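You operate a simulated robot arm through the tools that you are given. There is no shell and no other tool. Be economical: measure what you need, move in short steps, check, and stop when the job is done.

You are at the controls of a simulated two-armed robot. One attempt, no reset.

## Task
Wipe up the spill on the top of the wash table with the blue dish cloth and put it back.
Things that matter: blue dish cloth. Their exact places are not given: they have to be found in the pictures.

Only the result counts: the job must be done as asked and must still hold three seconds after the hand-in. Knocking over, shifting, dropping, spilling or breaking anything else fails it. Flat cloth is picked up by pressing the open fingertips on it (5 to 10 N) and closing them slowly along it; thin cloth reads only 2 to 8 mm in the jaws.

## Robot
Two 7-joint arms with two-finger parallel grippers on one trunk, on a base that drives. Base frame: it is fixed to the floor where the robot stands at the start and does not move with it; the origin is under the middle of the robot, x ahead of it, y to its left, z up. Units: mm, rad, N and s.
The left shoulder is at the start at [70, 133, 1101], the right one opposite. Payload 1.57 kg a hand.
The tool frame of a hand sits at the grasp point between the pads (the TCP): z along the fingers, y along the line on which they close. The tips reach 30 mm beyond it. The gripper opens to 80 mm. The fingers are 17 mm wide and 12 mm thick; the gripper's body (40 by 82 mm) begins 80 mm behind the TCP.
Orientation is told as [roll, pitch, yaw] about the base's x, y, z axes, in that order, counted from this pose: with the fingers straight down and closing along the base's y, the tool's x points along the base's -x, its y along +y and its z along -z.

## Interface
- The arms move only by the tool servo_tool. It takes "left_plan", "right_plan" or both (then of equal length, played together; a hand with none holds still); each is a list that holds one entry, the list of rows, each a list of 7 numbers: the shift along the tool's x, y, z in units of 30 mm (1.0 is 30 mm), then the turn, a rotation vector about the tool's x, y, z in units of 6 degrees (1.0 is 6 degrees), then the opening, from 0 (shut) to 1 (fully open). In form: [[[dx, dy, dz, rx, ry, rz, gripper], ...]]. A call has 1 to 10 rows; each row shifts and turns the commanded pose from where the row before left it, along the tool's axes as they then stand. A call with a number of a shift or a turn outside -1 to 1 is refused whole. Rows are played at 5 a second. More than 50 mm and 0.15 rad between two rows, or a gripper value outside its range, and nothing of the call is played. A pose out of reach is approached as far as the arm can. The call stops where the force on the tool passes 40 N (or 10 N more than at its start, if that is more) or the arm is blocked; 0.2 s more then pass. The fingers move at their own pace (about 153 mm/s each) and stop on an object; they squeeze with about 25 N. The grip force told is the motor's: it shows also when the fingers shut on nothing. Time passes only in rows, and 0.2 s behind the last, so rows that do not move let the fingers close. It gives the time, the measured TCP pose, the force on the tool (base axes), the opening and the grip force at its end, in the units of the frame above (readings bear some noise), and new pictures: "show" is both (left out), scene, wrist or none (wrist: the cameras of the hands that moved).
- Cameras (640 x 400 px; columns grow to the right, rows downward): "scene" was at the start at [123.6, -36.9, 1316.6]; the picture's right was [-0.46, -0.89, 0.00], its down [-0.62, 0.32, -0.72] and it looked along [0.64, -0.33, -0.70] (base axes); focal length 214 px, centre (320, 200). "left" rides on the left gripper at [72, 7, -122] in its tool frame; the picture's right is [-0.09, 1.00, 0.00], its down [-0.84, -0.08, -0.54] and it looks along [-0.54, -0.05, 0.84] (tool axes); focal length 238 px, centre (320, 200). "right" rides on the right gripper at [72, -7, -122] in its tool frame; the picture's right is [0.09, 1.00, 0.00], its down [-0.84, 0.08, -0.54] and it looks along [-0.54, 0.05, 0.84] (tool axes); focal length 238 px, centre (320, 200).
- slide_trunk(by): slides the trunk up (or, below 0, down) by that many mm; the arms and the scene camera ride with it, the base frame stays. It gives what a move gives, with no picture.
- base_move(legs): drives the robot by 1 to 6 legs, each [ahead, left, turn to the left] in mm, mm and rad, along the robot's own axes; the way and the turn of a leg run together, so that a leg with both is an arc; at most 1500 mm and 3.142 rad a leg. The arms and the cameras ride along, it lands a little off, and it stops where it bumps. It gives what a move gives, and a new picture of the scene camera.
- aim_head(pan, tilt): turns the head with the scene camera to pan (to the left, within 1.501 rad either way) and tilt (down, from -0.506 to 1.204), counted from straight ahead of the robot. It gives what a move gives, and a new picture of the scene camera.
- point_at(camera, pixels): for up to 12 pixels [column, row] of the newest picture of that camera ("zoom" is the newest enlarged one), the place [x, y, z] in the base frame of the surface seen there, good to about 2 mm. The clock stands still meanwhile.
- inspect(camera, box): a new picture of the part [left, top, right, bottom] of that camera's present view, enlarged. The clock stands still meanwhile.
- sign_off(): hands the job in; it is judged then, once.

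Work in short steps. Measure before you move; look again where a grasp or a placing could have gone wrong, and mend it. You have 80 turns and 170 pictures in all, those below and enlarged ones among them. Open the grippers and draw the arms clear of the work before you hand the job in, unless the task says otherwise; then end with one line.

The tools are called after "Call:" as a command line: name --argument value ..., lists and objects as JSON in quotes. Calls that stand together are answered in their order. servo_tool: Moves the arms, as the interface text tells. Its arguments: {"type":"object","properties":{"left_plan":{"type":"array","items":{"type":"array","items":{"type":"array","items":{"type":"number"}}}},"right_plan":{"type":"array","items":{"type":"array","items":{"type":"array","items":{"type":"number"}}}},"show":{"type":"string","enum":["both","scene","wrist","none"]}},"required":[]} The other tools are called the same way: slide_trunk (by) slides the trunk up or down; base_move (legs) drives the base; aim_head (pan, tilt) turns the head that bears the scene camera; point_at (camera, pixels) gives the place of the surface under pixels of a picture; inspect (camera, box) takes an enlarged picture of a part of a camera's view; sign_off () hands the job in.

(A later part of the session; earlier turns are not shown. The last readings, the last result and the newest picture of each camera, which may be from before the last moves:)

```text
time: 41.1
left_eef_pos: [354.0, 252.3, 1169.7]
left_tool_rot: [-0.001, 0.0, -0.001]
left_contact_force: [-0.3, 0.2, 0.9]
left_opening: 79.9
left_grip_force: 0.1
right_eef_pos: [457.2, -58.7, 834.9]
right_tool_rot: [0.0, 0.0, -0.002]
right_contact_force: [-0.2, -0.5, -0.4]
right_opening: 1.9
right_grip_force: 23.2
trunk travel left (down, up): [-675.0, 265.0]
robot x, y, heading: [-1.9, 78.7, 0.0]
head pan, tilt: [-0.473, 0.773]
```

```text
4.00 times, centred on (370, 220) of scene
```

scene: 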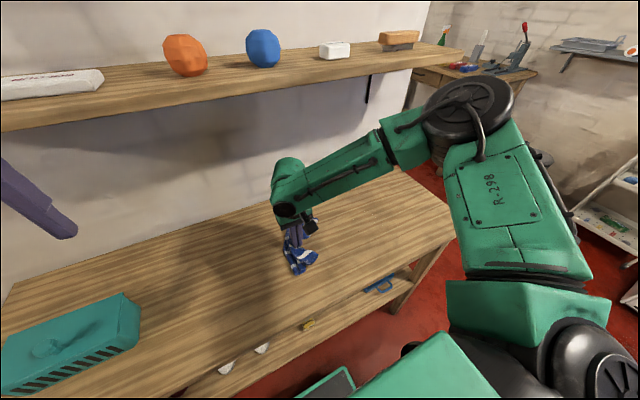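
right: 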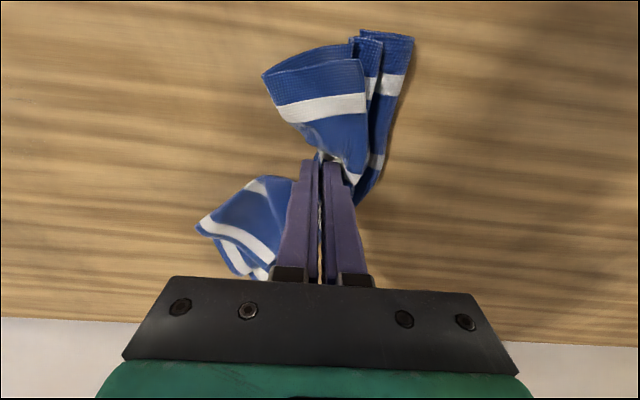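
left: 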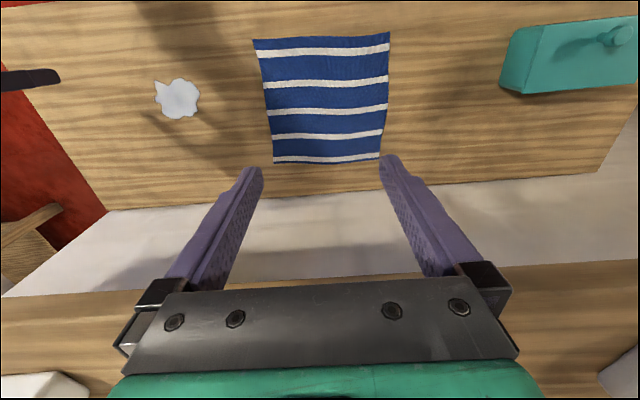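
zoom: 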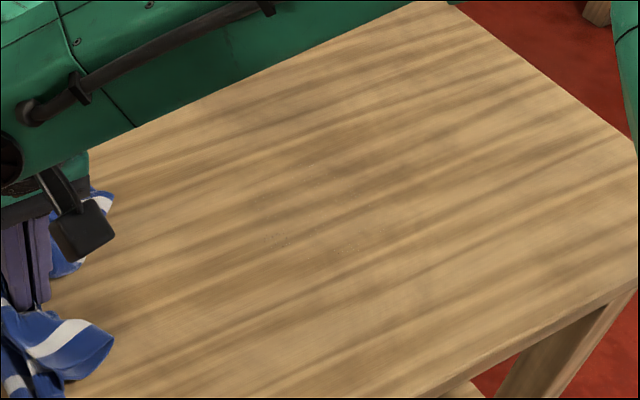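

The table looks clean but for possible tiny specks near zoom (330,235). I look closer.

Call:
inspect --camera "scene" --box '[340, 205, 404, 245]'

```text
10.00 times, centred on (372, 225) of scene
```

zoom: 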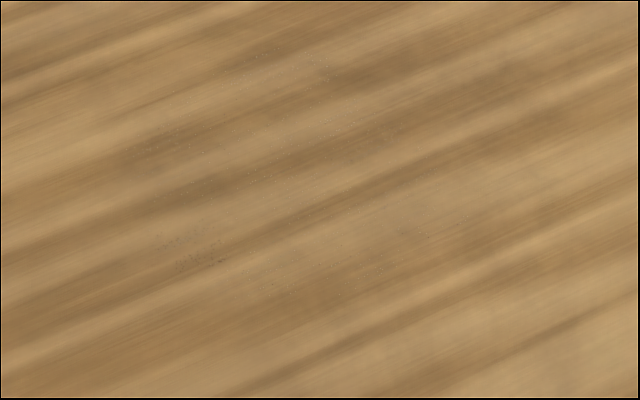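

Faint speckles are left. I locate them so the next strokes target them.

Call:
point_at --camera "zoom" --pixels '[[190, 245], [300, 65], [350, 270], [150, 140], [430, 210]]'

Call:
servo_tool --right_plan '[[[0, 0, -0.2, 0, 0, 0, 0], [0.2, -0.9, 0, 0, 0, 0, 0], [0.2, -0.9, 0, 0, 0, 0, 0], [0.2, -0.9, 0, 0, 0, 0, 0], [0.1, -0.9, 0, 0, 0, 0, 0], [0, -0.9, 0, 0, 0, 0, 0], [0, -0.3, 0, 0, 0, 0, 0], [0, 0, 0.3, 0, 0, 0, 0], [0, 0, 0, 0, 0, 0, 0]]]'

```text
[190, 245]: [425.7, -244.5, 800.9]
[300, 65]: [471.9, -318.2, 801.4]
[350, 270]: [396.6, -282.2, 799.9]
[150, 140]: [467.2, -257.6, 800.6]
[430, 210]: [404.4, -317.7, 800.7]
```

```text
time: 43.1
left_eef_pos: [351.8, 251.3, 1170.6]
left_tool_rot: [-0.001, -0.001, -0.001]
left_contact_force: [0.0, -0.5, -0.4]
left_opening: 80.2
left_grip_force: 0.1
right_eef_pos: [436.4, -202.9, 831.1]
right_tool_rot: [0.0, -0.004, 0.0]
right_contact_force: [0.5, -1.5, 8.8]
right_opening: 2.1
right_grip_force: 23.3
trunk travel left (down, up): [-675.0, 265.0]
robot x, y, heading: [-1.2, 80.0, 0.001]
head pan, tilt: [-0.473, 0.773]
```

scene: 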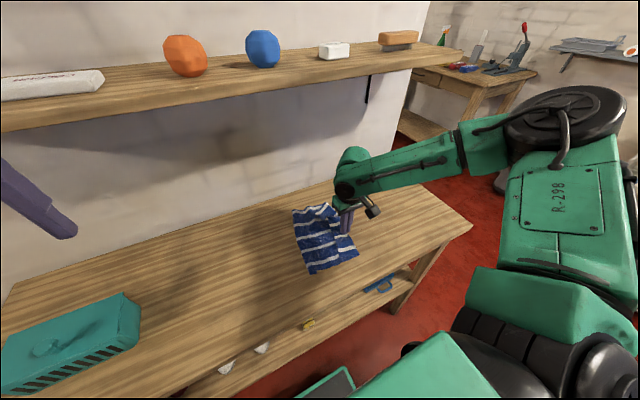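
right: 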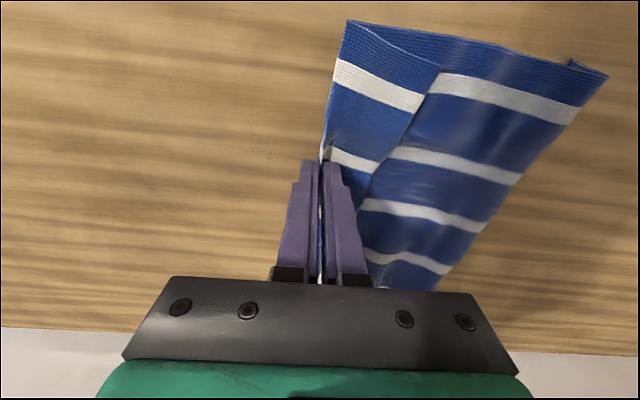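

The cloth is under pressure (8.8 N). I run strokes from y −203 to −350 and back at varied x.

Call:
servo_tool --right_plan '[[[0, -1, 0, 0, 0, 0, 0], [0, -1, 0, 0, 0, 0, 0], [0, -1, 0, 0, 0, 0, 0], [0, -1, 0, 0, 0, 0, 0], [0, -1, 0, 0, 0, 0, 0], [0.7, 0, 0.03, 0, 0, 0, 0], [0, 1, 0, 0, 0, 0, 0], [0, 1, 0, 0, 0, 0, 0], [0, 1, 0, 0, 0, 0, 0], [0, 1, 0, 0, 0, 0, 0]]]' --show "none"

Call:
servo_tool --right_plan '[[[-0.4, 0, 0, 0, 0, 0, 0], [0, -1, 0, 0, 0, 0, 0], [0, -1, 0, 0, 0, 0, 0], [0, -1, 0, 0, 0, 0, 0], [0, -1, 0, 0, 0, 0, 0], [-0.9, 0, 0, 0, 0, 0, 0], [0, 1, 0, 0, 0, 0, 0], [0, 1, 0, 0, 0, 0, 0], [0, 1, 0, 0, 0, 0, 0], [0, 1, 0, 0, 0, 0, 0]]]' --show "none"

Call:
servo_tool --right_plan '[[[-0.5, 0, 0, 0, 0, 0, 0], [0, -1, 0, 0, 0, 0, 0], [0, -1, 0, 0, 0, 0, 0], [0, -1, 0, 0, 0, 0, 0], [0, -1, 0, 0, 0, 0, 0], [0.7, 0, 0, 0, 0, 0, 0], [0, 1, 0, 0, 0, 0, 0], [0, 1, 0, 0, 0, 0, 0], [0, 1, 0, 0, 0, 0, 0], [0, 1, 0, 0, 0, 0, 0]]]' --show "wrist"

```text
time: 45.3
left_eef_pos: [351.2, 254.2, 1170.1]
left_tool_rot: [-0.002, -0.001, -0.001]
left_contact_force: [0.9, -0.1, 0.6]
left_opening: 79.9
left_grip_force: 0.1
right_eef_pos: [414.0, -231.4, 830.5]
right_tool_rot: [-0.001, -0.003, -0.001]
right_contact_force: [-1.2, -5.9, 21.7]
right_opening: 2.4
right_grip_force: 24.1
trunk travel left (down, up): [-675.0, 265.0]
robot x, y, heading: [-1.5, 79.2, -0.002]
head pan, tilt: [-0.473, 0.773]
```

```text
time: 47.5
left_eef_pos: [350.2, 253.2, 1170.5]
left_tool_rot: [-0.002, -0.003, -0.001]
left_contact_force: [-0.2, 0.2, -1.2]
left_opening: 80.1
left_grip_force: 0.1
right_eef_pos: [452.6, -231.1, 832.4]
right_tool_rot: [0.0, -0.005, -0.002]
right_contact_force: [-1.4, -7.1, 23.3]
right_opening: 2.3
right_grip_force: 23.8
trunk travel left (down, up): [-675.0, 265.0]
robot x, y, heading: [1.1, 79.7, -0.0]
head pan, tilt: [-0.473, 0.773]
```

```text
time: 49.7
left_eef_pos: [351.0, 252.1, 1171.3]
left_tool_rot: [-0.001, -0.004, -0.002]
left_contact_force: [0.1, -0.4, -0.9]
left_opening: 80.0
left_grip_force: 0.1
right_eef_pos: [444.8, -231.5, 832.1]
right_tool_rot: [-0.002, -0.004, -0.001]
right_contact_force: [-0.4, -6.3, 23.5]
right_opening: 2.2
right_grip_force: 23.3
trunk travel left (down, up): [-675.0, 265.0]
robot x, y, heading: [0.0, 80.9, -0.004]
head pan, tilt: [-0.473, 0.773]
```

right: 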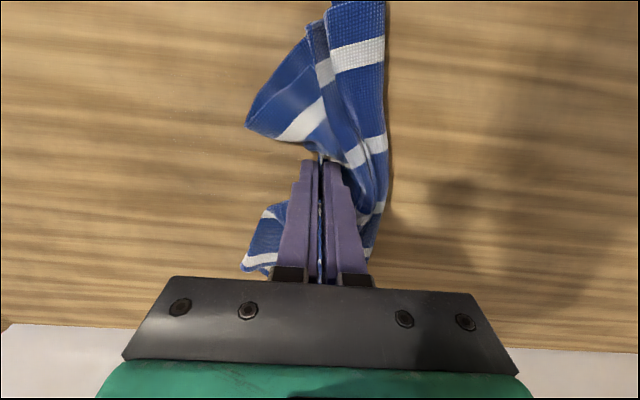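

Now I lift the cloth so it hangs free, letting the folds fall out.

Call:
servo_tool --right_plan '[[[0, 0.5, -0.5, 0, 0, 0, 0], [0, 0.5, -1, 0, 0, 0, 0], [0, 0, -1, 0, 0, 0, 0], [0, 0, -1, 0, 0, 0, 0], [0, 0, -1, 0, 0, 0, 0], [0, 0, -1, 0, 0, 0, 0], [0, 0, -1, 0, 0, 0, 0], [-0.5, 0, -1, 0, 0, 0, 0], [-0.5, 0, -0.7, 0, 0, 0, 0], [0, 0, 0, 0, 0, 0, 0]]]'

Call:
inspect --camera "scene" --box '[340, 205, 404, 245]'

```text
time: 51.5
left_eef_pos: [351.0, 250.4, 1170.7]
left_tool_rot: [0.001, 0.0, 0.001]
left_contact_force: [0.8, -0.1, -0.2]
left_opening: 80.1
left_grip_force: 0.0
right_eef_pos: [453.9, -201.1, 1046.3]
right_tool_rot: [0.001, 0.012, -0.001]
right_contact_force: [-32.1, -1.1, 2.6]
right_opening: 2.2
right_grip_force: 24.2
trunk travel left (down, up): [-675.0, 265.0]
robot x, y, heading: [0.6, 85.1, -0.001]
head pan, tilt: [-0.473, 0.773]
stopped in row 8 (right hand): the force on the tool passed its limit (the readings are from after the stop); the commanded pose is now the measured one
```

scene: 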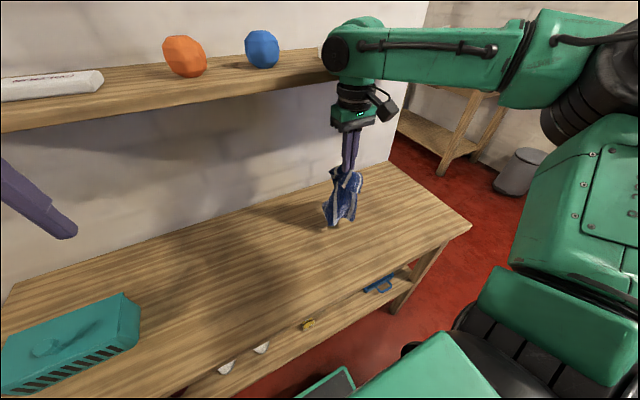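
right: 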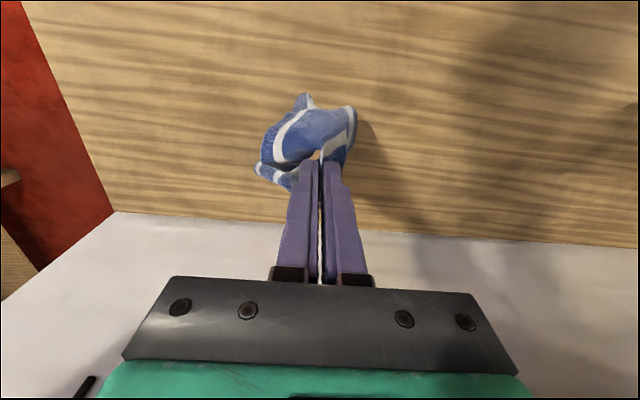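

```text
10.00 times, centred on (372, 225) of scene
```

zoom: 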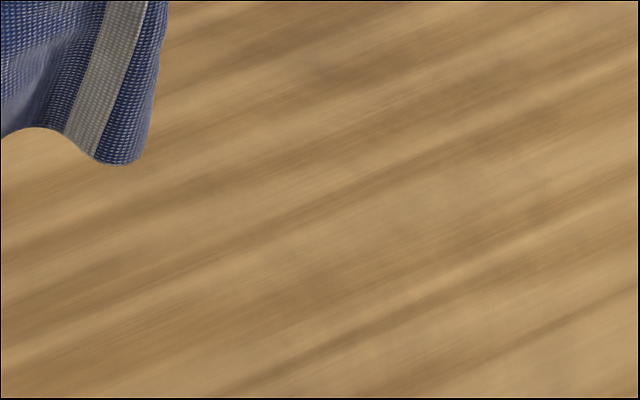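

The spill is entirely gone, but the wrist touched something (−32 N in x), likely the shelf. I back off toward the robot and down, and look.

Call:
servo_tool --right_plan '[[[0.7, 0, 0, 0, 0, 0, 0], [0.7, 0, 0.3, 0, 0, 0, 0], [0, 0, 0.5, 0, 0, 0, 0]]]' --show "scene"

Call:
inspect --camera "scene" --box '[240, 0, 480, 150]'

```text
time: 52.3
left_eef_pos: [354.7, 252.1, 1170.0]
left_tool_rot: [0.001, 0.001, 0.0]
left_contact_force: [0.5, 0.1, 0.2]
left_opening: 80.0
left_grip_force: 0.1
right_eef_pos: [415.7, -203.0, 1021.0]
right_tool_rot: [0.002, 0.013, -0.001]
right_contact_force: [0.4, -0.2, -0.4]
right_opening: 1.9
right_grip_force: 23.7
trunk travel left (down, up): [-675.0, 265.0]
robot x, y, heading: [-1.5, 76.0, -0.002]
head pan, tilt: [-0.473, 0.773]
```

scene: 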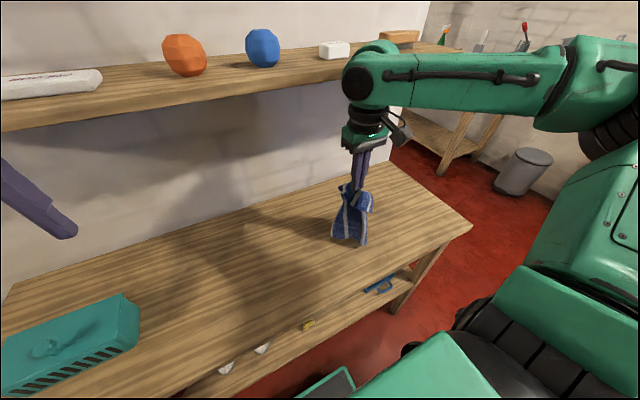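

```text
2.67 times, centred on (360, 75) of scene
```

zoom: 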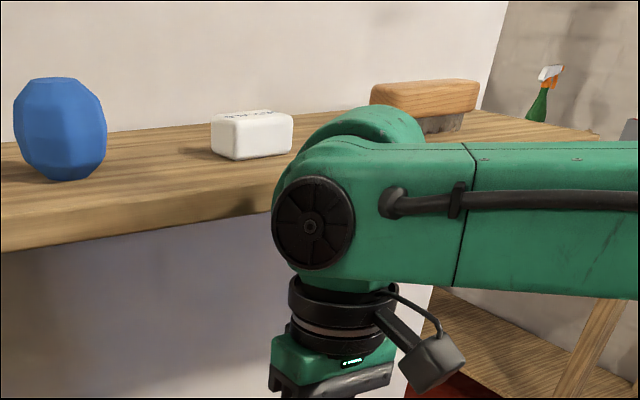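

Soap (335,50) and brush (400,38) are where they were. I measure the shelf's front edge to keep clear of it.

Call:
point_at --camera "scene" --pixels '[[250, 92], [250, 75], [334, 50], [400, 36], [262, 48], [345, 235]]'

```text
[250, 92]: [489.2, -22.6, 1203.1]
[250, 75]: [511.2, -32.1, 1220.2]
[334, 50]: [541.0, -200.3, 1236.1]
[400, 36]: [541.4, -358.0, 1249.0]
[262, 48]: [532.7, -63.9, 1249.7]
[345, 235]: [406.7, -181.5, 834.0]
```

The shelf front is actually at x≈489, z≈1200; so I'll stay at x≤400 while high. I back up 20 mm and drive the base 120 mm left with the cloth hanging.

Call:
servo_tool --right_plan '[[[0.7, 0, 0, 0, 0, 0, 0], [0, 0, 0, 0, 0, 0, 0]]]' --show "none"

Call:
base_move --legs '[[0, 120, 0]]'

```text
time: 52.9
left_eef_pos: [354.5, 251.8, 1168.5]
left_tool_rot: [0.0, 0.001, -0.001]
left_contact_force: [0.5, 1.2, -1.3]
left_opening: 79.8
left_grip_force: 0.1
right_eef_pos: [394.0, -201.9, 1020.3]
right_tool_rot: [0.002, 0.014, -0.001]
right_contact_force: [-0.6, 0.2, -0.6]
right_opening: 2.1
right_grip_force: 24.4
trunk travel left (down, up): [-675.0, 265.0]
robot x, y, heading: [1.8, 79.8, -0.001]
head pan, tilt: [-0.473, 0.773]
```

```text
time: 54.1
left_eef_pos: [353.3, 369.4, 1169.7]
left_tool_rot: [0.003, 0.002, -0.003]
left_contact_force: [0.6, 0.3, 0.1]
left_opening: 80.0
left_grip_force: 0.0
right_eef_pos: [394.4, -84.1, 1021.7]
right_tool_rot: [0.002, 0.014, 0.002]
right_contact_force: [0.2, -0.1, -0.2]
right_opening: 2.2
right_grip_force: 23.9
trunk travel left (down, up): [-675.0, 265.0]
robot x, y, heading: [1.7, 198.6, -0.004]
head pan, tilt: [-0.473, 0.773]
```

scene: 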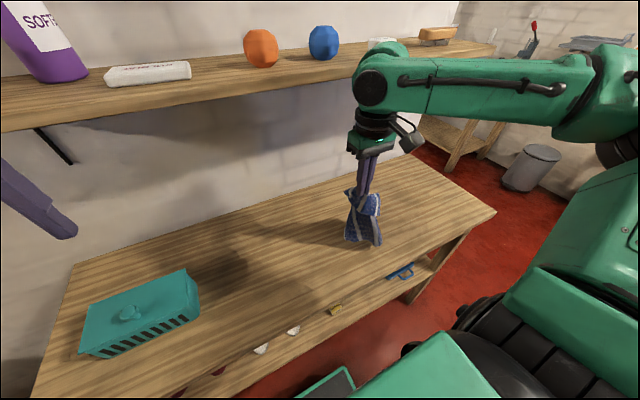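

I now lay it: the bottom goes down first near y≈−140, then the hand sweeps left while descending.

Call:
servo_tool --right_plan '[[[-0.6, -1, 0, 0, 0, 0, 0], [-0.5, -1, 0.3, 0, 0, 0, 0], [0, 0, 1, 0, 0, 0, 0], [0, 0.6, 1, 0, 0, 0, 0], [0, 0.8, 1, 0, 0, 0, 0], [-0.5, 1, 0.9, 0, 0, 0, 0], [-0.5, 1, 0.8, 0, 0, 0, 0], [-0.5, 1, 0.6, 0, 0, 0, 0], [0, 1, 0.3, 0, 0, 0, 0], [0, 1, 0.1, 0, 0, 0, 0]]]'

```text
time: 56.3
left_eef_pos: [354.3, 371.1, 1169.6]
left_tool_rot: [-0.001, 0.001, -0.002]
left_contact_force: [-0.5, -0.3, 0.1]
left_opening: 80.2
left_grip_force: 0.1
right_eef_pos: [468.9, 49.7, 841.0]
right_tool_rot: [0.002, 0.013, 0.0]
right_contact_force: [-0.2, 0.4, -0.1]
right_opening: 2.2
right_grip_force: 23.9
trunk travel left (down, up): [-675.0, 265.0]
robot x, y, heading: [1.4, 200.9, -0.002]
head pan, tilt: [-0.473, 0.773]
```

scene: 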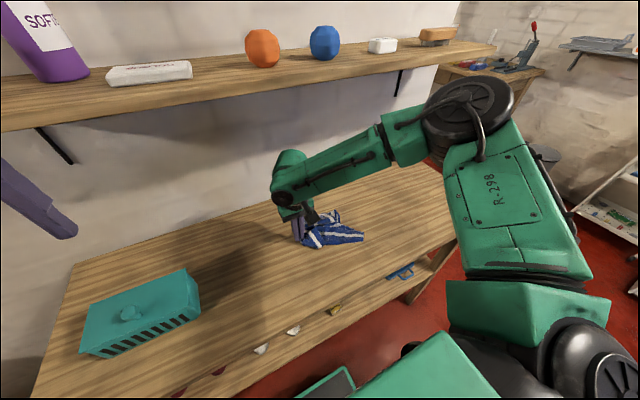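
right: 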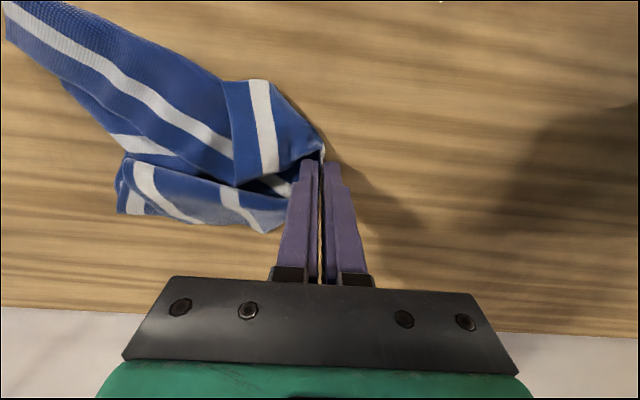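

The cloth is laid but folded at both corners. I pull it to y≈85, lower, release, and look so I can spread the corners.

Call:
servo_tool --right_plan '[[[0, 0.6, 0.2, 0, 0, 0, 0], [0, 0.5, 0, 0, 0, 0, 0], [0, 0, 0, 0, 0, 0, 0.2], [0, 0, -0.5, 0, 0, 0, 0.4], [0, 0, -1, 0, 0, 0, 0.4], [0.3, -0.5, -1, 0, 0, 0, 0.4], [1, -1, -0.3, 0, 0, 0, 0.4], [1, -1, 0, 0, 0, 0, 0.4], [1, -1, 0, 0, 0, 0, 0.4], [0.8, -1, 0, 0, 0, 0, 0.4]]]' --show "scene"

Call:
inspect --camera "scene" --box '[220, 170, 412, 290]'

```text
time: 58.5
left_eef_pos: [353.0, 367.7, 1170.0]
left_tool_rot: [0.001, -0.001, -0.003]
left_contact_force: [-0.1, 0.1, -0.1]
left_opening: 80.3
left_grip_force: 0.0
right_eef_pos: [340.2, -61.0, 922.7]
right_tool_rot: [0.004, 0.013, 0.003]
right_contact_force: [0.3, -0.3, 0.4]
right_opening: 32.0
right_grip_force: 0.0
right hand out of reach, approached as far as the arm can: row 2
trunk travel left (down, up): [-675.0, 265.0]
robot x, y, heading: [-3.3, 196.6, -0.004]
head pan, tilt: [-0.473, 0.773]
```

scene: 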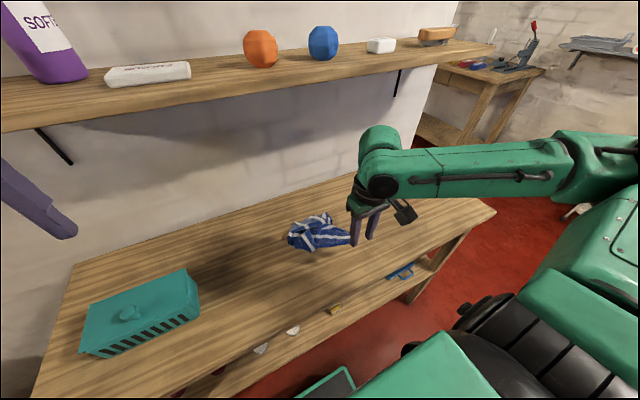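

```text
3.33 times, centred on (316, 230) of scene
```

zoom: 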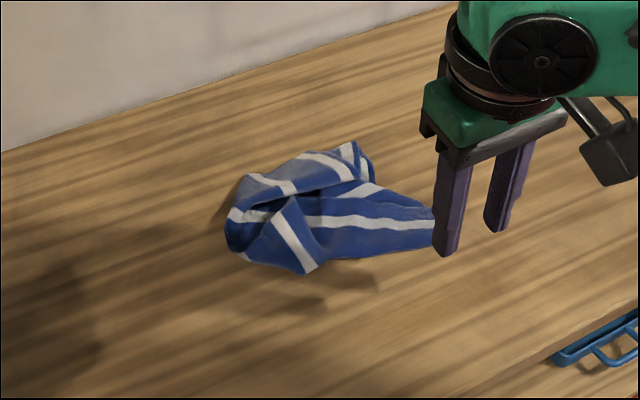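

The near-left corner is folded over (tip at zoom (305,270)) and so is the far side (355,150). I move the hand away to see everything, then measure.

Call:
servo_tool --right_plan '[[[0, -1, -0.5, 0, 0, 0, 0.4], [0, -1, -0.5, 0, 0, 0, 0.4], [0, -1, 0, 0, 0, 0, 0.4], [0, -1, 0, 0, 0, 0, 0.4]]]' --show "wrist"

Call:
inspect --camera "scene" --box '[260, 190, 388, 270]'

Call:
point_at --camera "zoom" --pixels '[[280, 300], [160, 230], [400, 80], [180, 150], [230, 190], [440, 200], [440, 280], [280, 250], [350, 290], [300, 120]]'

```text
time: 59.5
left_eef_pos: [353.2, 370.0, 1169.3]
left_tool_rot: [0.003, 0.003, -0.003]
left_contact_force: [0.5, -0.2, 0.4]
left_opening: 79.7
left_grip_force: 0.0
right_eef_pos: [342.0, -179.2, 952.8]
right_tool_rot: [0.002, 0.013, -0.001]
right_contact_force: [-0.6, -0.2, 0.1]
right_opening: 31.9
right_grip_force: 0.1
trunk travel left (down, up): [-675.0, 265.0]
robot x, y, heading: [-0.2, 198.0, 0.0]
head pan, tilt: [-0.473, 0.773]
```

right: 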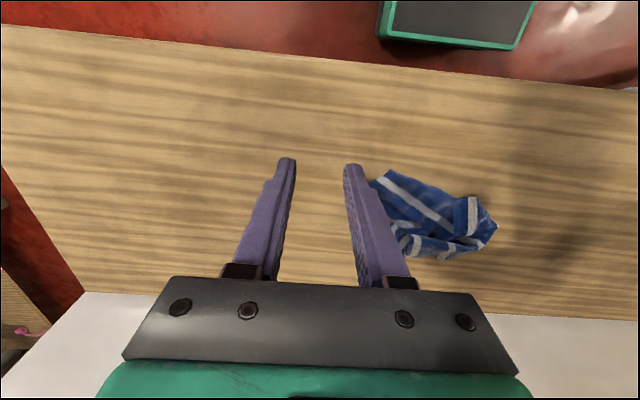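

```text
5.00 times, centred on (324, 230) of scene
```

zoom: 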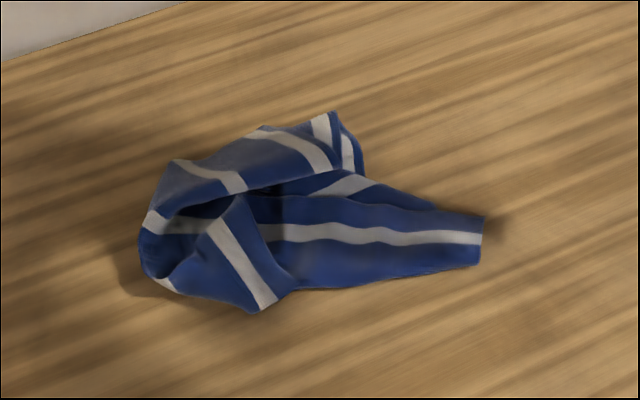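

```text
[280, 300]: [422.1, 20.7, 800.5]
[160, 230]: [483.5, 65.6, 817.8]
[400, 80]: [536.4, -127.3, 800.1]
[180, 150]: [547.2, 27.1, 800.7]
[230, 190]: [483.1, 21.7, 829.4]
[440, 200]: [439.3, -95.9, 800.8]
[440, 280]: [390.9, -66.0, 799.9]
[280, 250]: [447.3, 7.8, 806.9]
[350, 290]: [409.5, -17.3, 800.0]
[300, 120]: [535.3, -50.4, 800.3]
```

I'll take hold of the near-left flap tip near (430,20) and pull it out toward its original corner. First I move above it.

Call:
servo_tool --right_plan '[[[-0.4, 0.94, 0.2, 0, 0, 0, 0.35], [-0.4, 0.94, 0.3, 0, 0, 0, 0.35], [-0.4, 0.94, 0.4, 0, 0, 0, 0.35], [-0.4, 0.94, 0.4, 0, 0, 0, 0.35], [-0.4, 0.94, 0.5, 0, 0, 0, 0.35], [-0.4, 0.94, 0.5, 0, 0, 0, 0.35], [-0.4, 0.94, 0.5, 0, 0, 0, 0.35], [0, 0, 0, 0, 0, 0, 0.35]]]' --show "wrist"

Call:
inspect --camera "right" --box '[160, 0, 480, 200]'

```text
time: 61.3
left_eef_pos: [353.4, 370.3, 1170.5]
left_tool_rot: [0.003, 0.003, -0.002]
left_contact_force: [0.3, 0.4, -0.3]
left_opening: 80.5
left_grip_force: 0.1
right_eef_pos: [425.1, 17.8, 869.7]
right_tool_rot: [0.001, 0.012, 0.0]
right_contact_force: [-0.2, -0.5, -0.6]
right_opening: 28.1
right_grip_force: 0.1
trunk travel left (down, up): [-675.0, 265.0]
robot x, y, heading: [-2.6, 199.2, -0.005]
head pan, tilt: [-0.473, 0.773]
```

right: 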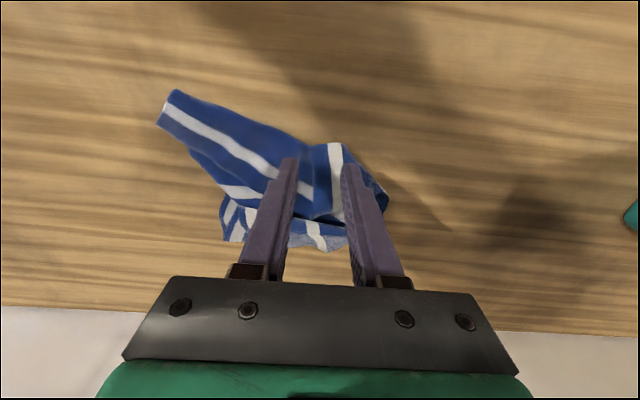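

```text
2.00 times, centred on (320, 100) of right
```

zoom: 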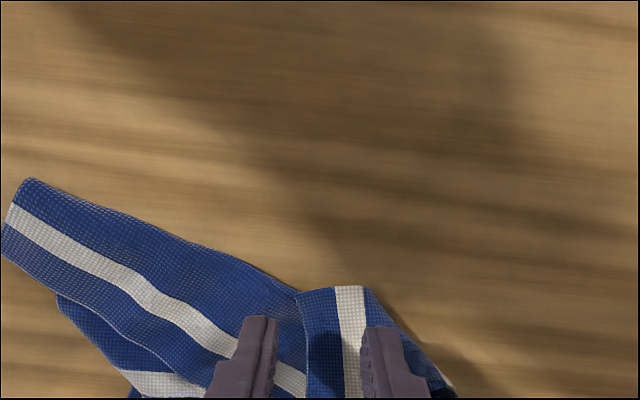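

The flap's free edge is at about wrist column 310 and its fold at 345. I narrow the opening to 15 mm, shift 7 mm left and 10 mm forward, and press down.

Call:
servo_tool --right_plan '[[[-0.33, 0.23, 0, 0, 0, 0, 0.19], [0, 0, 0.6, 0, 0, 0, 0.19], [0, 0, 0.3, 0, 0, 0, 0.19], [0, 0, 0.1, 0, 0, 0, 0.19], [0, 0, 0, 0, 0, 0, 0.19]]]' --show "wrist"

```text
time: 62.5
left_eef_pos: [353.5, 370.5, 1169.1]
left_tool_rot: [0.0, 0.001, -0.001]
left_contact_force: [0.1, -0.1, 0.0]
left_opening: 80.3
left_grip_force: 0.0
right_eef_pos: [434.7, 25.1, 840.2]
right_tool_rot: [0.003, 0.014, -0.001]
right_contact_force: [-0.8, -0.7, 1.3]
right_opening: 15.2
right_grip_force: 0.1
trunk travel left (down, up): [-675.0, 265.0]
robot x, y, heading: [-1.8, 206.4, 0.004]
head pan, tilt: [-0.473, 0.773]
```

right: 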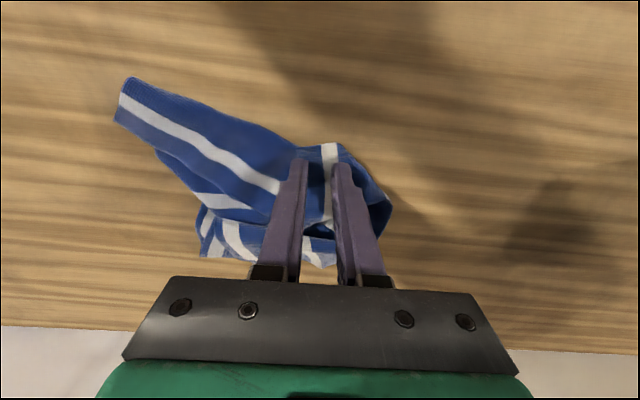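

Light contact with the flap between the fingers. I press 3 mm and close slowly.

Call:
servo_tool --right_plan '[[[0, 0, 0.1, 0, 0, 0, 0.19], [0, 0, 0, 0, 0, 0, 0.15], [0, 0, 0, 0, 0, 0, 0.1], [0, 0, 0, 0, 0, 0, 0.05], [0, 0, 0, 0, 0, 0, 0], [0, 0, 0, 0, 0, 0, 0], [0, 0, -0.5, 0, 0, 0, 0], [0, 0, -0.7, 0, 0, 0, 0]]]'

```text
time: 64.3
left_eef_pos: [353.5, 370.8, 1170.6]
left_tool_rot: [0.0, 0.003, -0.004]
left_contact_force: [0.2, 0.2, 0.0]
left_opening: 80.1
left_grip_force: 0.0
right_eef_pos: [434.5, 25.6, 873.4]
right_tool_rot: [0.0, 0.013, 0.0]
right_contact_force: [0.0, -1.0, 0.2]
right_opening: 0.0
right_grip_force: 21.2
trunk travel left (down, up): [-675.0, 265.0]
robot x, y, heading: [0.3, 199.6, 0.002]
head pan, tilt: [-0.473, 0.773]
```

scene: 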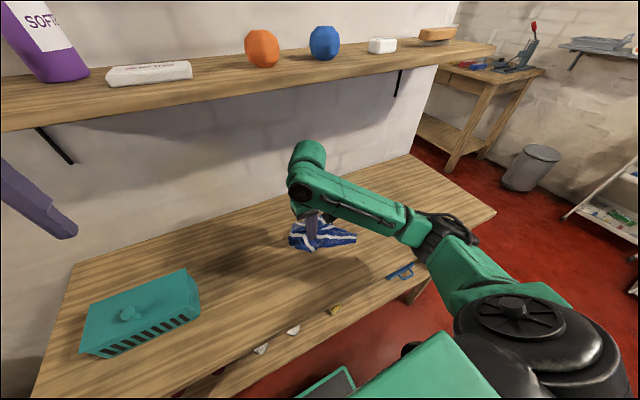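
right: 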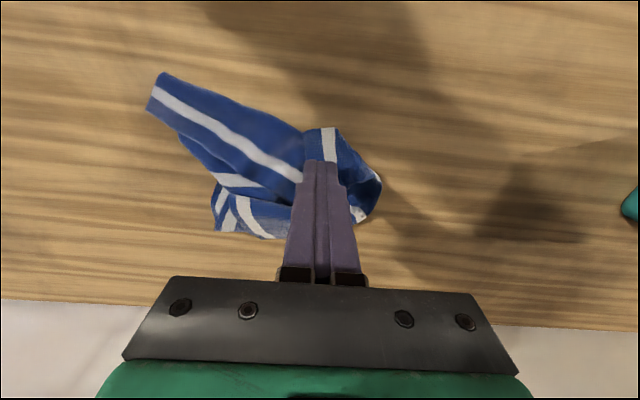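

Missed (opening 0.0), the press was too light. I retry with a 24 mm opening, deeper, checking force.

Call:
servo_tool --right_plan '[[[0, 0, 0, 0, 0, 0, 0.3], [0, 0.1, 0.9, 0, 0, 0, 0.3], [0, 0, 0.35, 0, 0, 0, 0.3], [0, 0, 0.1, 0, 0, 0, 0.3], [0, 0, 0, 0, 0, 0, 0.3]]]' --show "wrist"

```text
time: 65.5
left_eef_pos: [351.5, 370.9, 1170.8]
left_tool_rot: [-0.002, 0.001, -0.002]
left_contact_force: [-0.9, -0.1, -0.4]
left_opening: 80.0
left_grip_force: 0.1
right_eef_pos: [434.1, 30.0, 833.0]
right_tool_rot: [0.002, 0.01, 0.001]
right_contact_force: [2.1, -1.6, 12.8]
right_opening: 23.9
right_grip_force: 0.0
trunk travel left (down, up): [-675.0, 265.0]
robot x, y, heading: [-0.1, 201.2, 0.004]
head pan, tilt: [-0.473, 0.773]
```

right: 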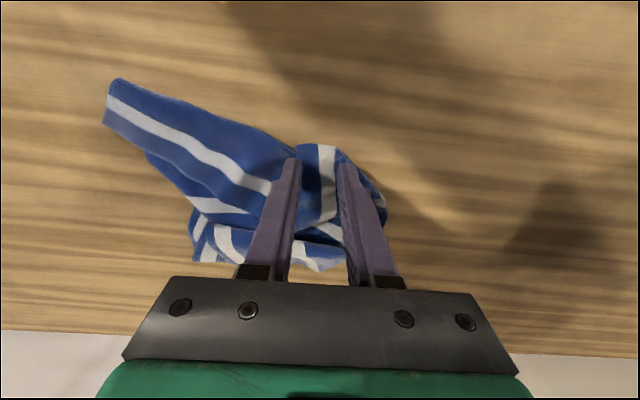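

Good pressure (12.8 N), so I close and lift.

Call:
servo_tool --right_plan '[[[0, 0, 0, 0, 0, 0, 0.24], [0, 0, 0, 0, 0, 0, 0.17], [0, 0, 0, 0, 0, 0, 0.1], [0, 0, 0, 0, 0, 0, 0.03], [0, 0, 0, 0, 0, 0, 0], [0, 0, 0, 0, 0, 0, 0], [0, 0, -0.5, 0, 0, 0, 0], [0, 0, -0.7, 0, 0, 0, 0]]]' --show "wrist"

```text
time: 67.3
left_eef_pos: [351.7, 372.1, 1168.7]
left_tool_rot: [-0.001, 0.0, -0.003]
left_contact_force: [-0.9, -0.1, 0.8]
left_opening: 80.3
left_grip_force: 0.0
right_eef_pos: [433.9, 29.1, 867.4]
right_tool_rot: [-0.002, 0.014, 0.0]
right_contact_force: [-0.2, -0.4, -0.2]
right_opening: 2.3
right_grip_force: 23.8
trunk travel left (down, up): [-675.0, 265.0]
robot x, y, heading: [-2.7, 195.1, -0.001]
head pan, tilt: [-0.473, 0.773]
```

right: 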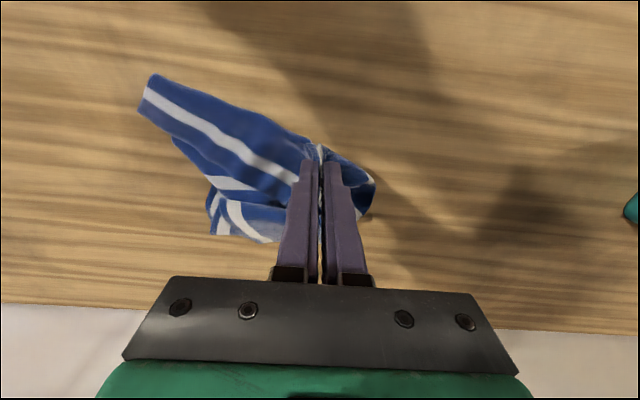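

Flap gripped (2.3 mm). I pull it left and toward the robot, then lower.

Call:
servo_tool --right_plan '[[[0.4, 0.6, 0, 0, 0, 0, 0], [0.5, 0.6, 0.1, 0, 0, 0, 0], [0.5, 0.6, 0.2, 0, 0, 0, 0], [0.5, 0.5, 0.3, 0, 0, 0, 0], [0, 0, 0.3, 0, 0, 0, 0], [0, 0, 0, 0, 0, 0, 0]]]'

Call:
inspect --camera "scene" --box '[240, 180, 400, 280]'

```text
time: 68.7
left_eef_pos: [354.3, 370.2, 1169.6]
left_tool_rot: [0.001, 0.001, -0.002]
left_contact_force: [-0.9, 0.7, 0.4]
left_opening: 80.1
left_grip_force: 0.1
right_eef_pos: [377.3, 98.4, 840.3]
right_tool_rot: [0.0, 0.015, -0.001]
right_contact_force: [0.3, 0.5, -0.1]
right_opening: 2.5
right_grip_force: 24.1
trunk travel left (down, up): [-675.0, 265.0]
robot x, y, heading: [3.2, 195.4, 0.0]
head pan, tilt: [-0.473, 0.773]
```

scene: 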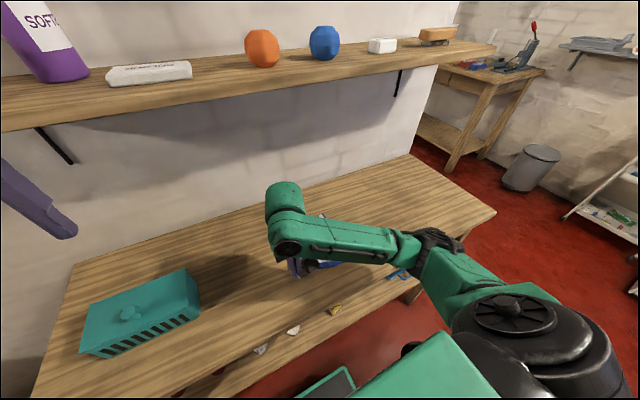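
right: 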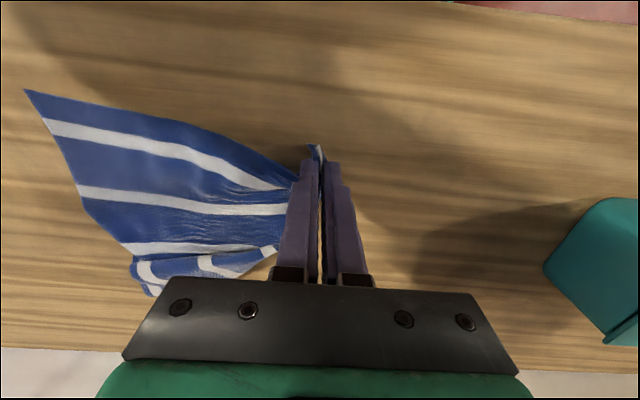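

```text
4.00 times, centred on (320, 230) of scene
```

zoom: 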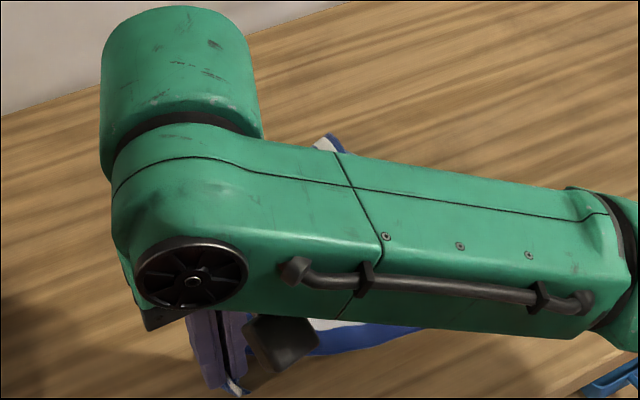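

The near half opened out nicely. I lower, release, rise straight up, then move right for an unobstructed look.

Call:
servo_tool --right_plan '[[[0, 0, 0.25, 0, 0, 0, 0], [0, 0, 0, 0, 0, 0, 0.2], [0, 0, -0.3, 0, 0, 0, 0.35], [0, 0, -1, 0, 0, 0, 0.35], [0, 0, -1, 0, 0, 0, 0.35], [0.5, -1, -1, 0, 0, 0, 0.35], [0.5, -1, 0, 0, 0, 0, 0.35], [0.3, -1, 0, 0, 0, 0, 0.35], [0, -1, 0, 0, 0, 0, 0.35], [0, -1, 0, 0, 0, 0, 0.35]]]' --show "none"

Call:
servo_tool --right_plan '[[[0, -1, 0, 0, 0, 0, 0.35], [0, -1, 0, 0, 0, 0, 0.35], [0, -1, 0, 0, 0, 0, 0.35]]]' --show "scene"

Call:
inspect --camera "scene" --box '[240, 180, 400, 280]'

```text
time: 70.9
left_eef_pos: [352.8, 370.4, 1169.0]
left_tool_rot: [0.001, 0.0, 0.0]
left_contact_force: [-0.6, -0.7, -1.0]
left_opening: 80.2
left_grip_force: 0.1
right_eef_pos: [337.5, -53.6, 933.0]
right_tool_rot: [0.003, 0.015, 0.001]
right_contact_force: [0.9, -0.9, -0.1]
right_opening: 28.0
right_grip_force: 0.1
trunk travel left (down, up): [-675.0, 265.0]
robot x, y, heading: [1.1, 200.3, -0.004]
head pan, tilt: [-0.473, 0.773]
```

```text
time: 71.7
left_eef_pos: [353.6, 370.3, 1169.6]
left_tool_rot: [0.0, 0.001, -0.002]
left_contact_force: [0.6, 0.3, 0.1]
left_opening: 79.6
left_grip_force: 0.1
right_eef_pos: [341.0, -142.4, 934.1]
right_tool_rot: [0.0, 0.014, 0.001]
right_contact_force: [-0.1, -0.8, 0.8]
right_opening: 28.0
right_grip_force: 0.2
trunk travel left (down, up): [-675.0, 265.0]
robot x, y, heading: [-2.6, 202.4, -0.004]
head pan, tilt: [-0.473, 0.773]
```

scene: 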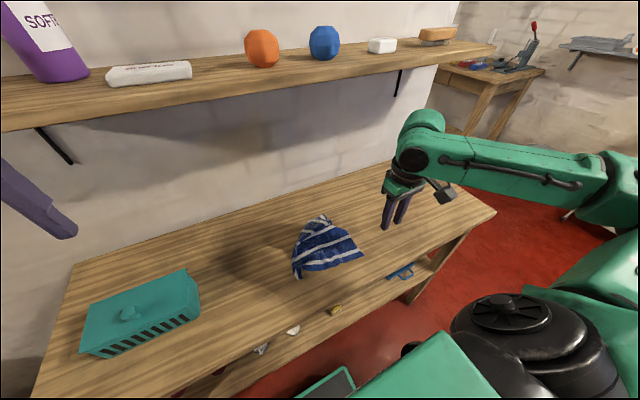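

```text
4.00 times, centred on (320, 230) of scene
```

zoom: 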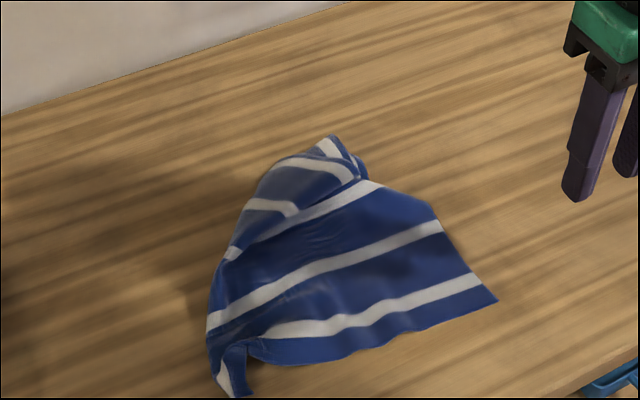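

Much better. Only the far side is still folded toward us (flap at zoom (270–360,140–215)). I measure to grip that flap and pull it away.

Call:
inspect --camera "scene" --box '[288, 205, 352, 245]'

Call:
point_at --camera "zoom" --pixels '[[220, 190], [350, 160], [150, 200], [300, 100], [370, 60], [420, 120], [100, 260], [40, 400], [240, 120]]'

Call:
point_at --camera "scene" --pixels '[[298, 277], [363, 254], [350, 237], [335, 225], [322, 214], [294, 258], [303, 231]]'

```text
10.00 times, centred on (320, 225) of scene
```

zoom: 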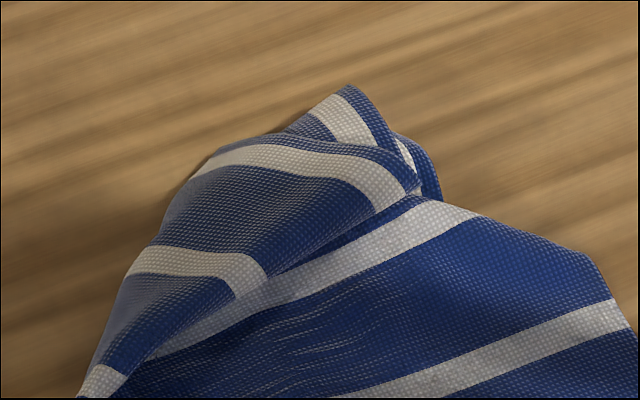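

```text
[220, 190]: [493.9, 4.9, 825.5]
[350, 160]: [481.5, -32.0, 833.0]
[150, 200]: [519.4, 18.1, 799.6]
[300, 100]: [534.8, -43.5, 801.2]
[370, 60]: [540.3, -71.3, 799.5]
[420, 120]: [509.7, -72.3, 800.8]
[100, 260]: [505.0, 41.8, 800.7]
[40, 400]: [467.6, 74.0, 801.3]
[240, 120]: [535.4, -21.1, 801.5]
```

```text
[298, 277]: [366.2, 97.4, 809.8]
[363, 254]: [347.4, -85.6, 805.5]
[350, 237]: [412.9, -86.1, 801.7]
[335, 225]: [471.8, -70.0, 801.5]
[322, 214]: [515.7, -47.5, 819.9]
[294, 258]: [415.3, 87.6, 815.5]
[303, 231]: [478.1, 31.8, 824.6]
```

The flap is the far-left corner tucked over; its tip is near (485,−38,830). I move above it.

Call:
servo_tool --right_plan '[[[-0.6, 0.3, 0.4, 0, 0, 0, 0.35], [-0.8, 0.5, 0.4, 0, 0, 0, 0.35], [-0.9, 0.6, 0.4, 0, 0, 0, 0.35], [-0.9, 0.7, 0.3, 0, 0, 0, 0.35], [-0.9, 0.7, 0.2, 0, 0, 0, 0.35], [-0.8, 0.6, 0.1, 0, 0, 0, 0.35], [0, 0, 0, 0, 0, 0, 0.35]]]'

Call:
inspect --camera "right" --box '[160, 50, 480, 250]'

```text
time: 73.3
left_eef_pos: [353.6, 370.8, 1170.2]
left_tool_rot: [0.002, -0.001, -0.003]
left_contact_force: [-0.9, -1.0, 0.3]
left_opening: 80.0
left_grip_force: 0.1
right_eef_pos: [486.1, -40.7, 876.5]
right_tool_rot: [0.001, 0.012, 0.0]
right_contact_force: [-0.6, -0.2, 0.3]
right_opening: 28.0
right_grip_force: 0.0
trunk travel left (down, up): [-675.0, 265.0]
robot x, y, heading: [-0.7, 205.6, -0.002]
head pan, tilt: [-0.473, 0.773]
```

scene: 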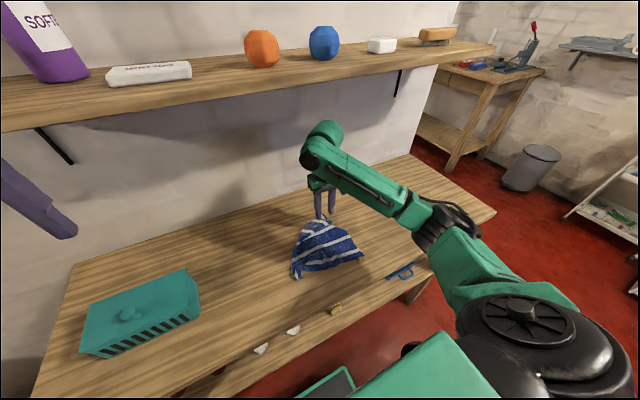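
right: 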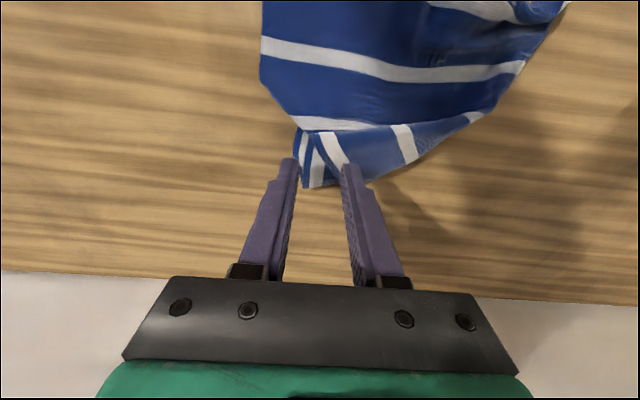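

```text
2.00 times, centred on (320, 150) of right
```

zoom: 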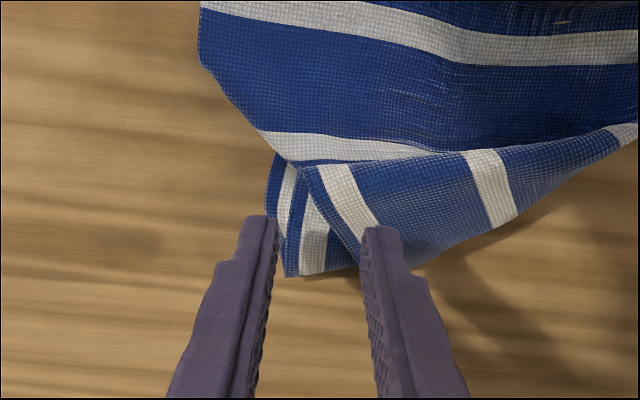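

The top flap's corner is at wrist (315,135), with another layer below to its left. I shift 12 mm left and 4 mm near, then press gently.

Call:
servo_tool --right_plan '[[[0.13, 0.45, 0, 0, 0, 0, 0.3], [0, 0, 0.6, 0, 0, 0, 0.3], [0, 0, 0.45, 0, 0, 0, 0.3], [0, 0, 0.25, 0, 0, 0, 0.3], [0, 0, 0, 0, 0, 0, 0.3]]]' --show "wrist"

```text
time: 74.5
left_eef_pos: [354.6, 370.2, 1170.0]
left_tool_rot: [-0.001, 0.002, -0.002]
left_contact_force: [0.3, 0.0, 0.1]
left_opening: 80.0
left_grip_force: 0.0
right_eef_pos: [480.9, -27.1, 837.1]
right_tool_rot: [0.002, 0.011, 0.001]
right_contact_force: [0.5, 0.8, 2.2]
right_opening: 23.5
right_grip_force: 0.0
trunk travel left (down, up): [-675.0, 265.0]
robot x, y, heading: [-0.9, 202.6, -0.002]
head pan, tilt: [-0.473, 0.773]
```

right: 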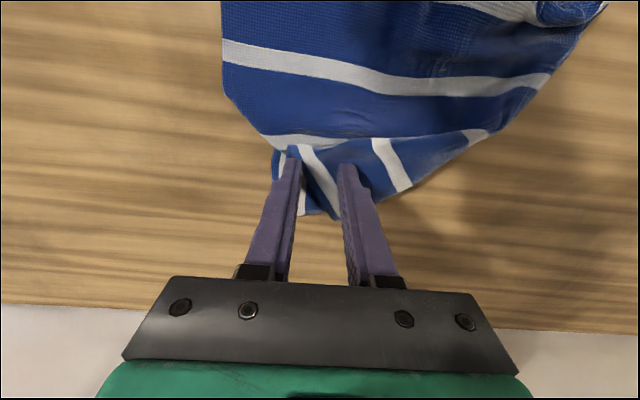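

The flap is between the tips with 2 N; I press 2 mm more, close slowly and lift a little.

Call:
servo_tool --right_plan '[[[0, 0, 0.09, 0, 0, 0, 0.3], [0, 0, 0, 0, 0, 0, 0.24], [0, 0, 0, 0, 0, 0, 0.17], [0, 0, 0, 0, 0, 0, 0.1], [0, 0, 0, 0, 0, 0, 0.03], [0, 0, 0, 0, 0, 0, 0], [0, 0, 0, 0, 0, 0, 0], [0, 0, -0.6, 0, 0, 0, 0], [0, 0, -0.6, 0, 0, 0, 0]]]' --show "wrist"

```text
time: 76.5
left_eef_pos: [353.7, 371.6, 1169.3]
left_tool_rot: [0.0, 0.003, -0.001]
left_contact_force: [0.5, 0.4, 0.1]
left_opening: 80.0
left_grip_force: 0.1
right_eef_pos: [481.8, -25.4, 871.6]
right_tool_rot: [0.002, 0.014, 0.0]
right_contact_force: [0.4, 0.5, 0.4]
right_opening: 2.3
right_grip_force: 23.4
trunk travel left (down, up): [-675.0, 265.0]
robot x, y, heading: [0.3, 196.0, 0.001]
head pan, tilt: [-0.473, 0.773]
```

right: 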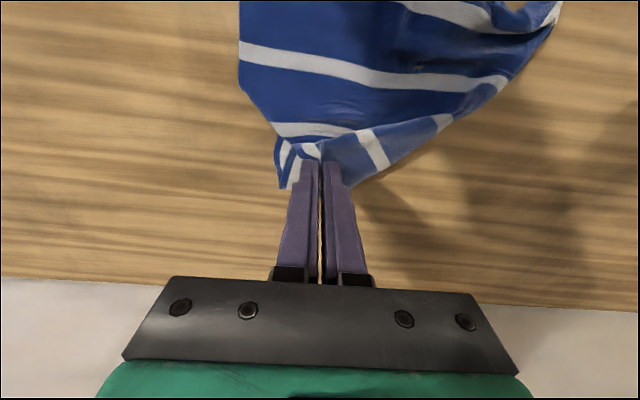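

Flap held (2.3 mm). I carry it away and left toward its original corner.

Call:
servo_tool --right_plan '[[[-0.4, 0.6, 0, 0, 0, 0, 0], [-0.6, 0.6, 0, 0, 0, 0, 0], [-0.6, 0.6, 0.1, 0, 0, 0, 0], [-0.6, 0.6, 0.2, 0, 0, 0, 0], [-0.6, 0.4, 0.3, 0, 0, 0, 0], [-0.2, 0, 0.3, 0, 0, 0, 0], [0, 0, 0, 0, 0, 0, 0]]]'

```text
time: 78.1
left_eef_pos: [353.2, 371.0, 1168.0]
left_tool_rot: [0.0, 0.002, -0.002]
left_contact_force: [-0.1, 0.3, -0.9]
left_opening: 80.1
left_grip_force: 0.1
right_eef_pos: [573.5, 56.5, 843.8]
right_tool_rot: [0.003, 0.011, 0.001]
right_contact_force: [0.3, -1.0, -0.4]
right_opening: 2.2
right_grip_force: 24.2
trunk travel left (down, up): [-675.0, 265.0]
robot x, y, heading: [3.6, 196.9, 0.001]
head pan, tilt: [-0.473, 0.773]
```

scene: 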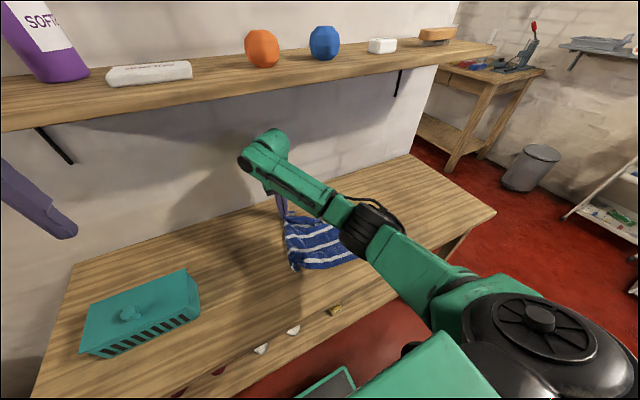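
right: 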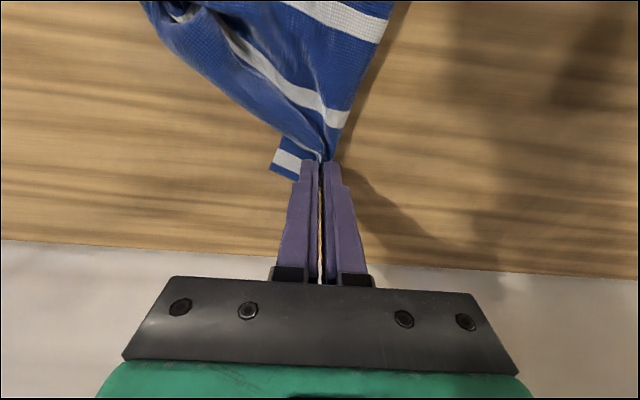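

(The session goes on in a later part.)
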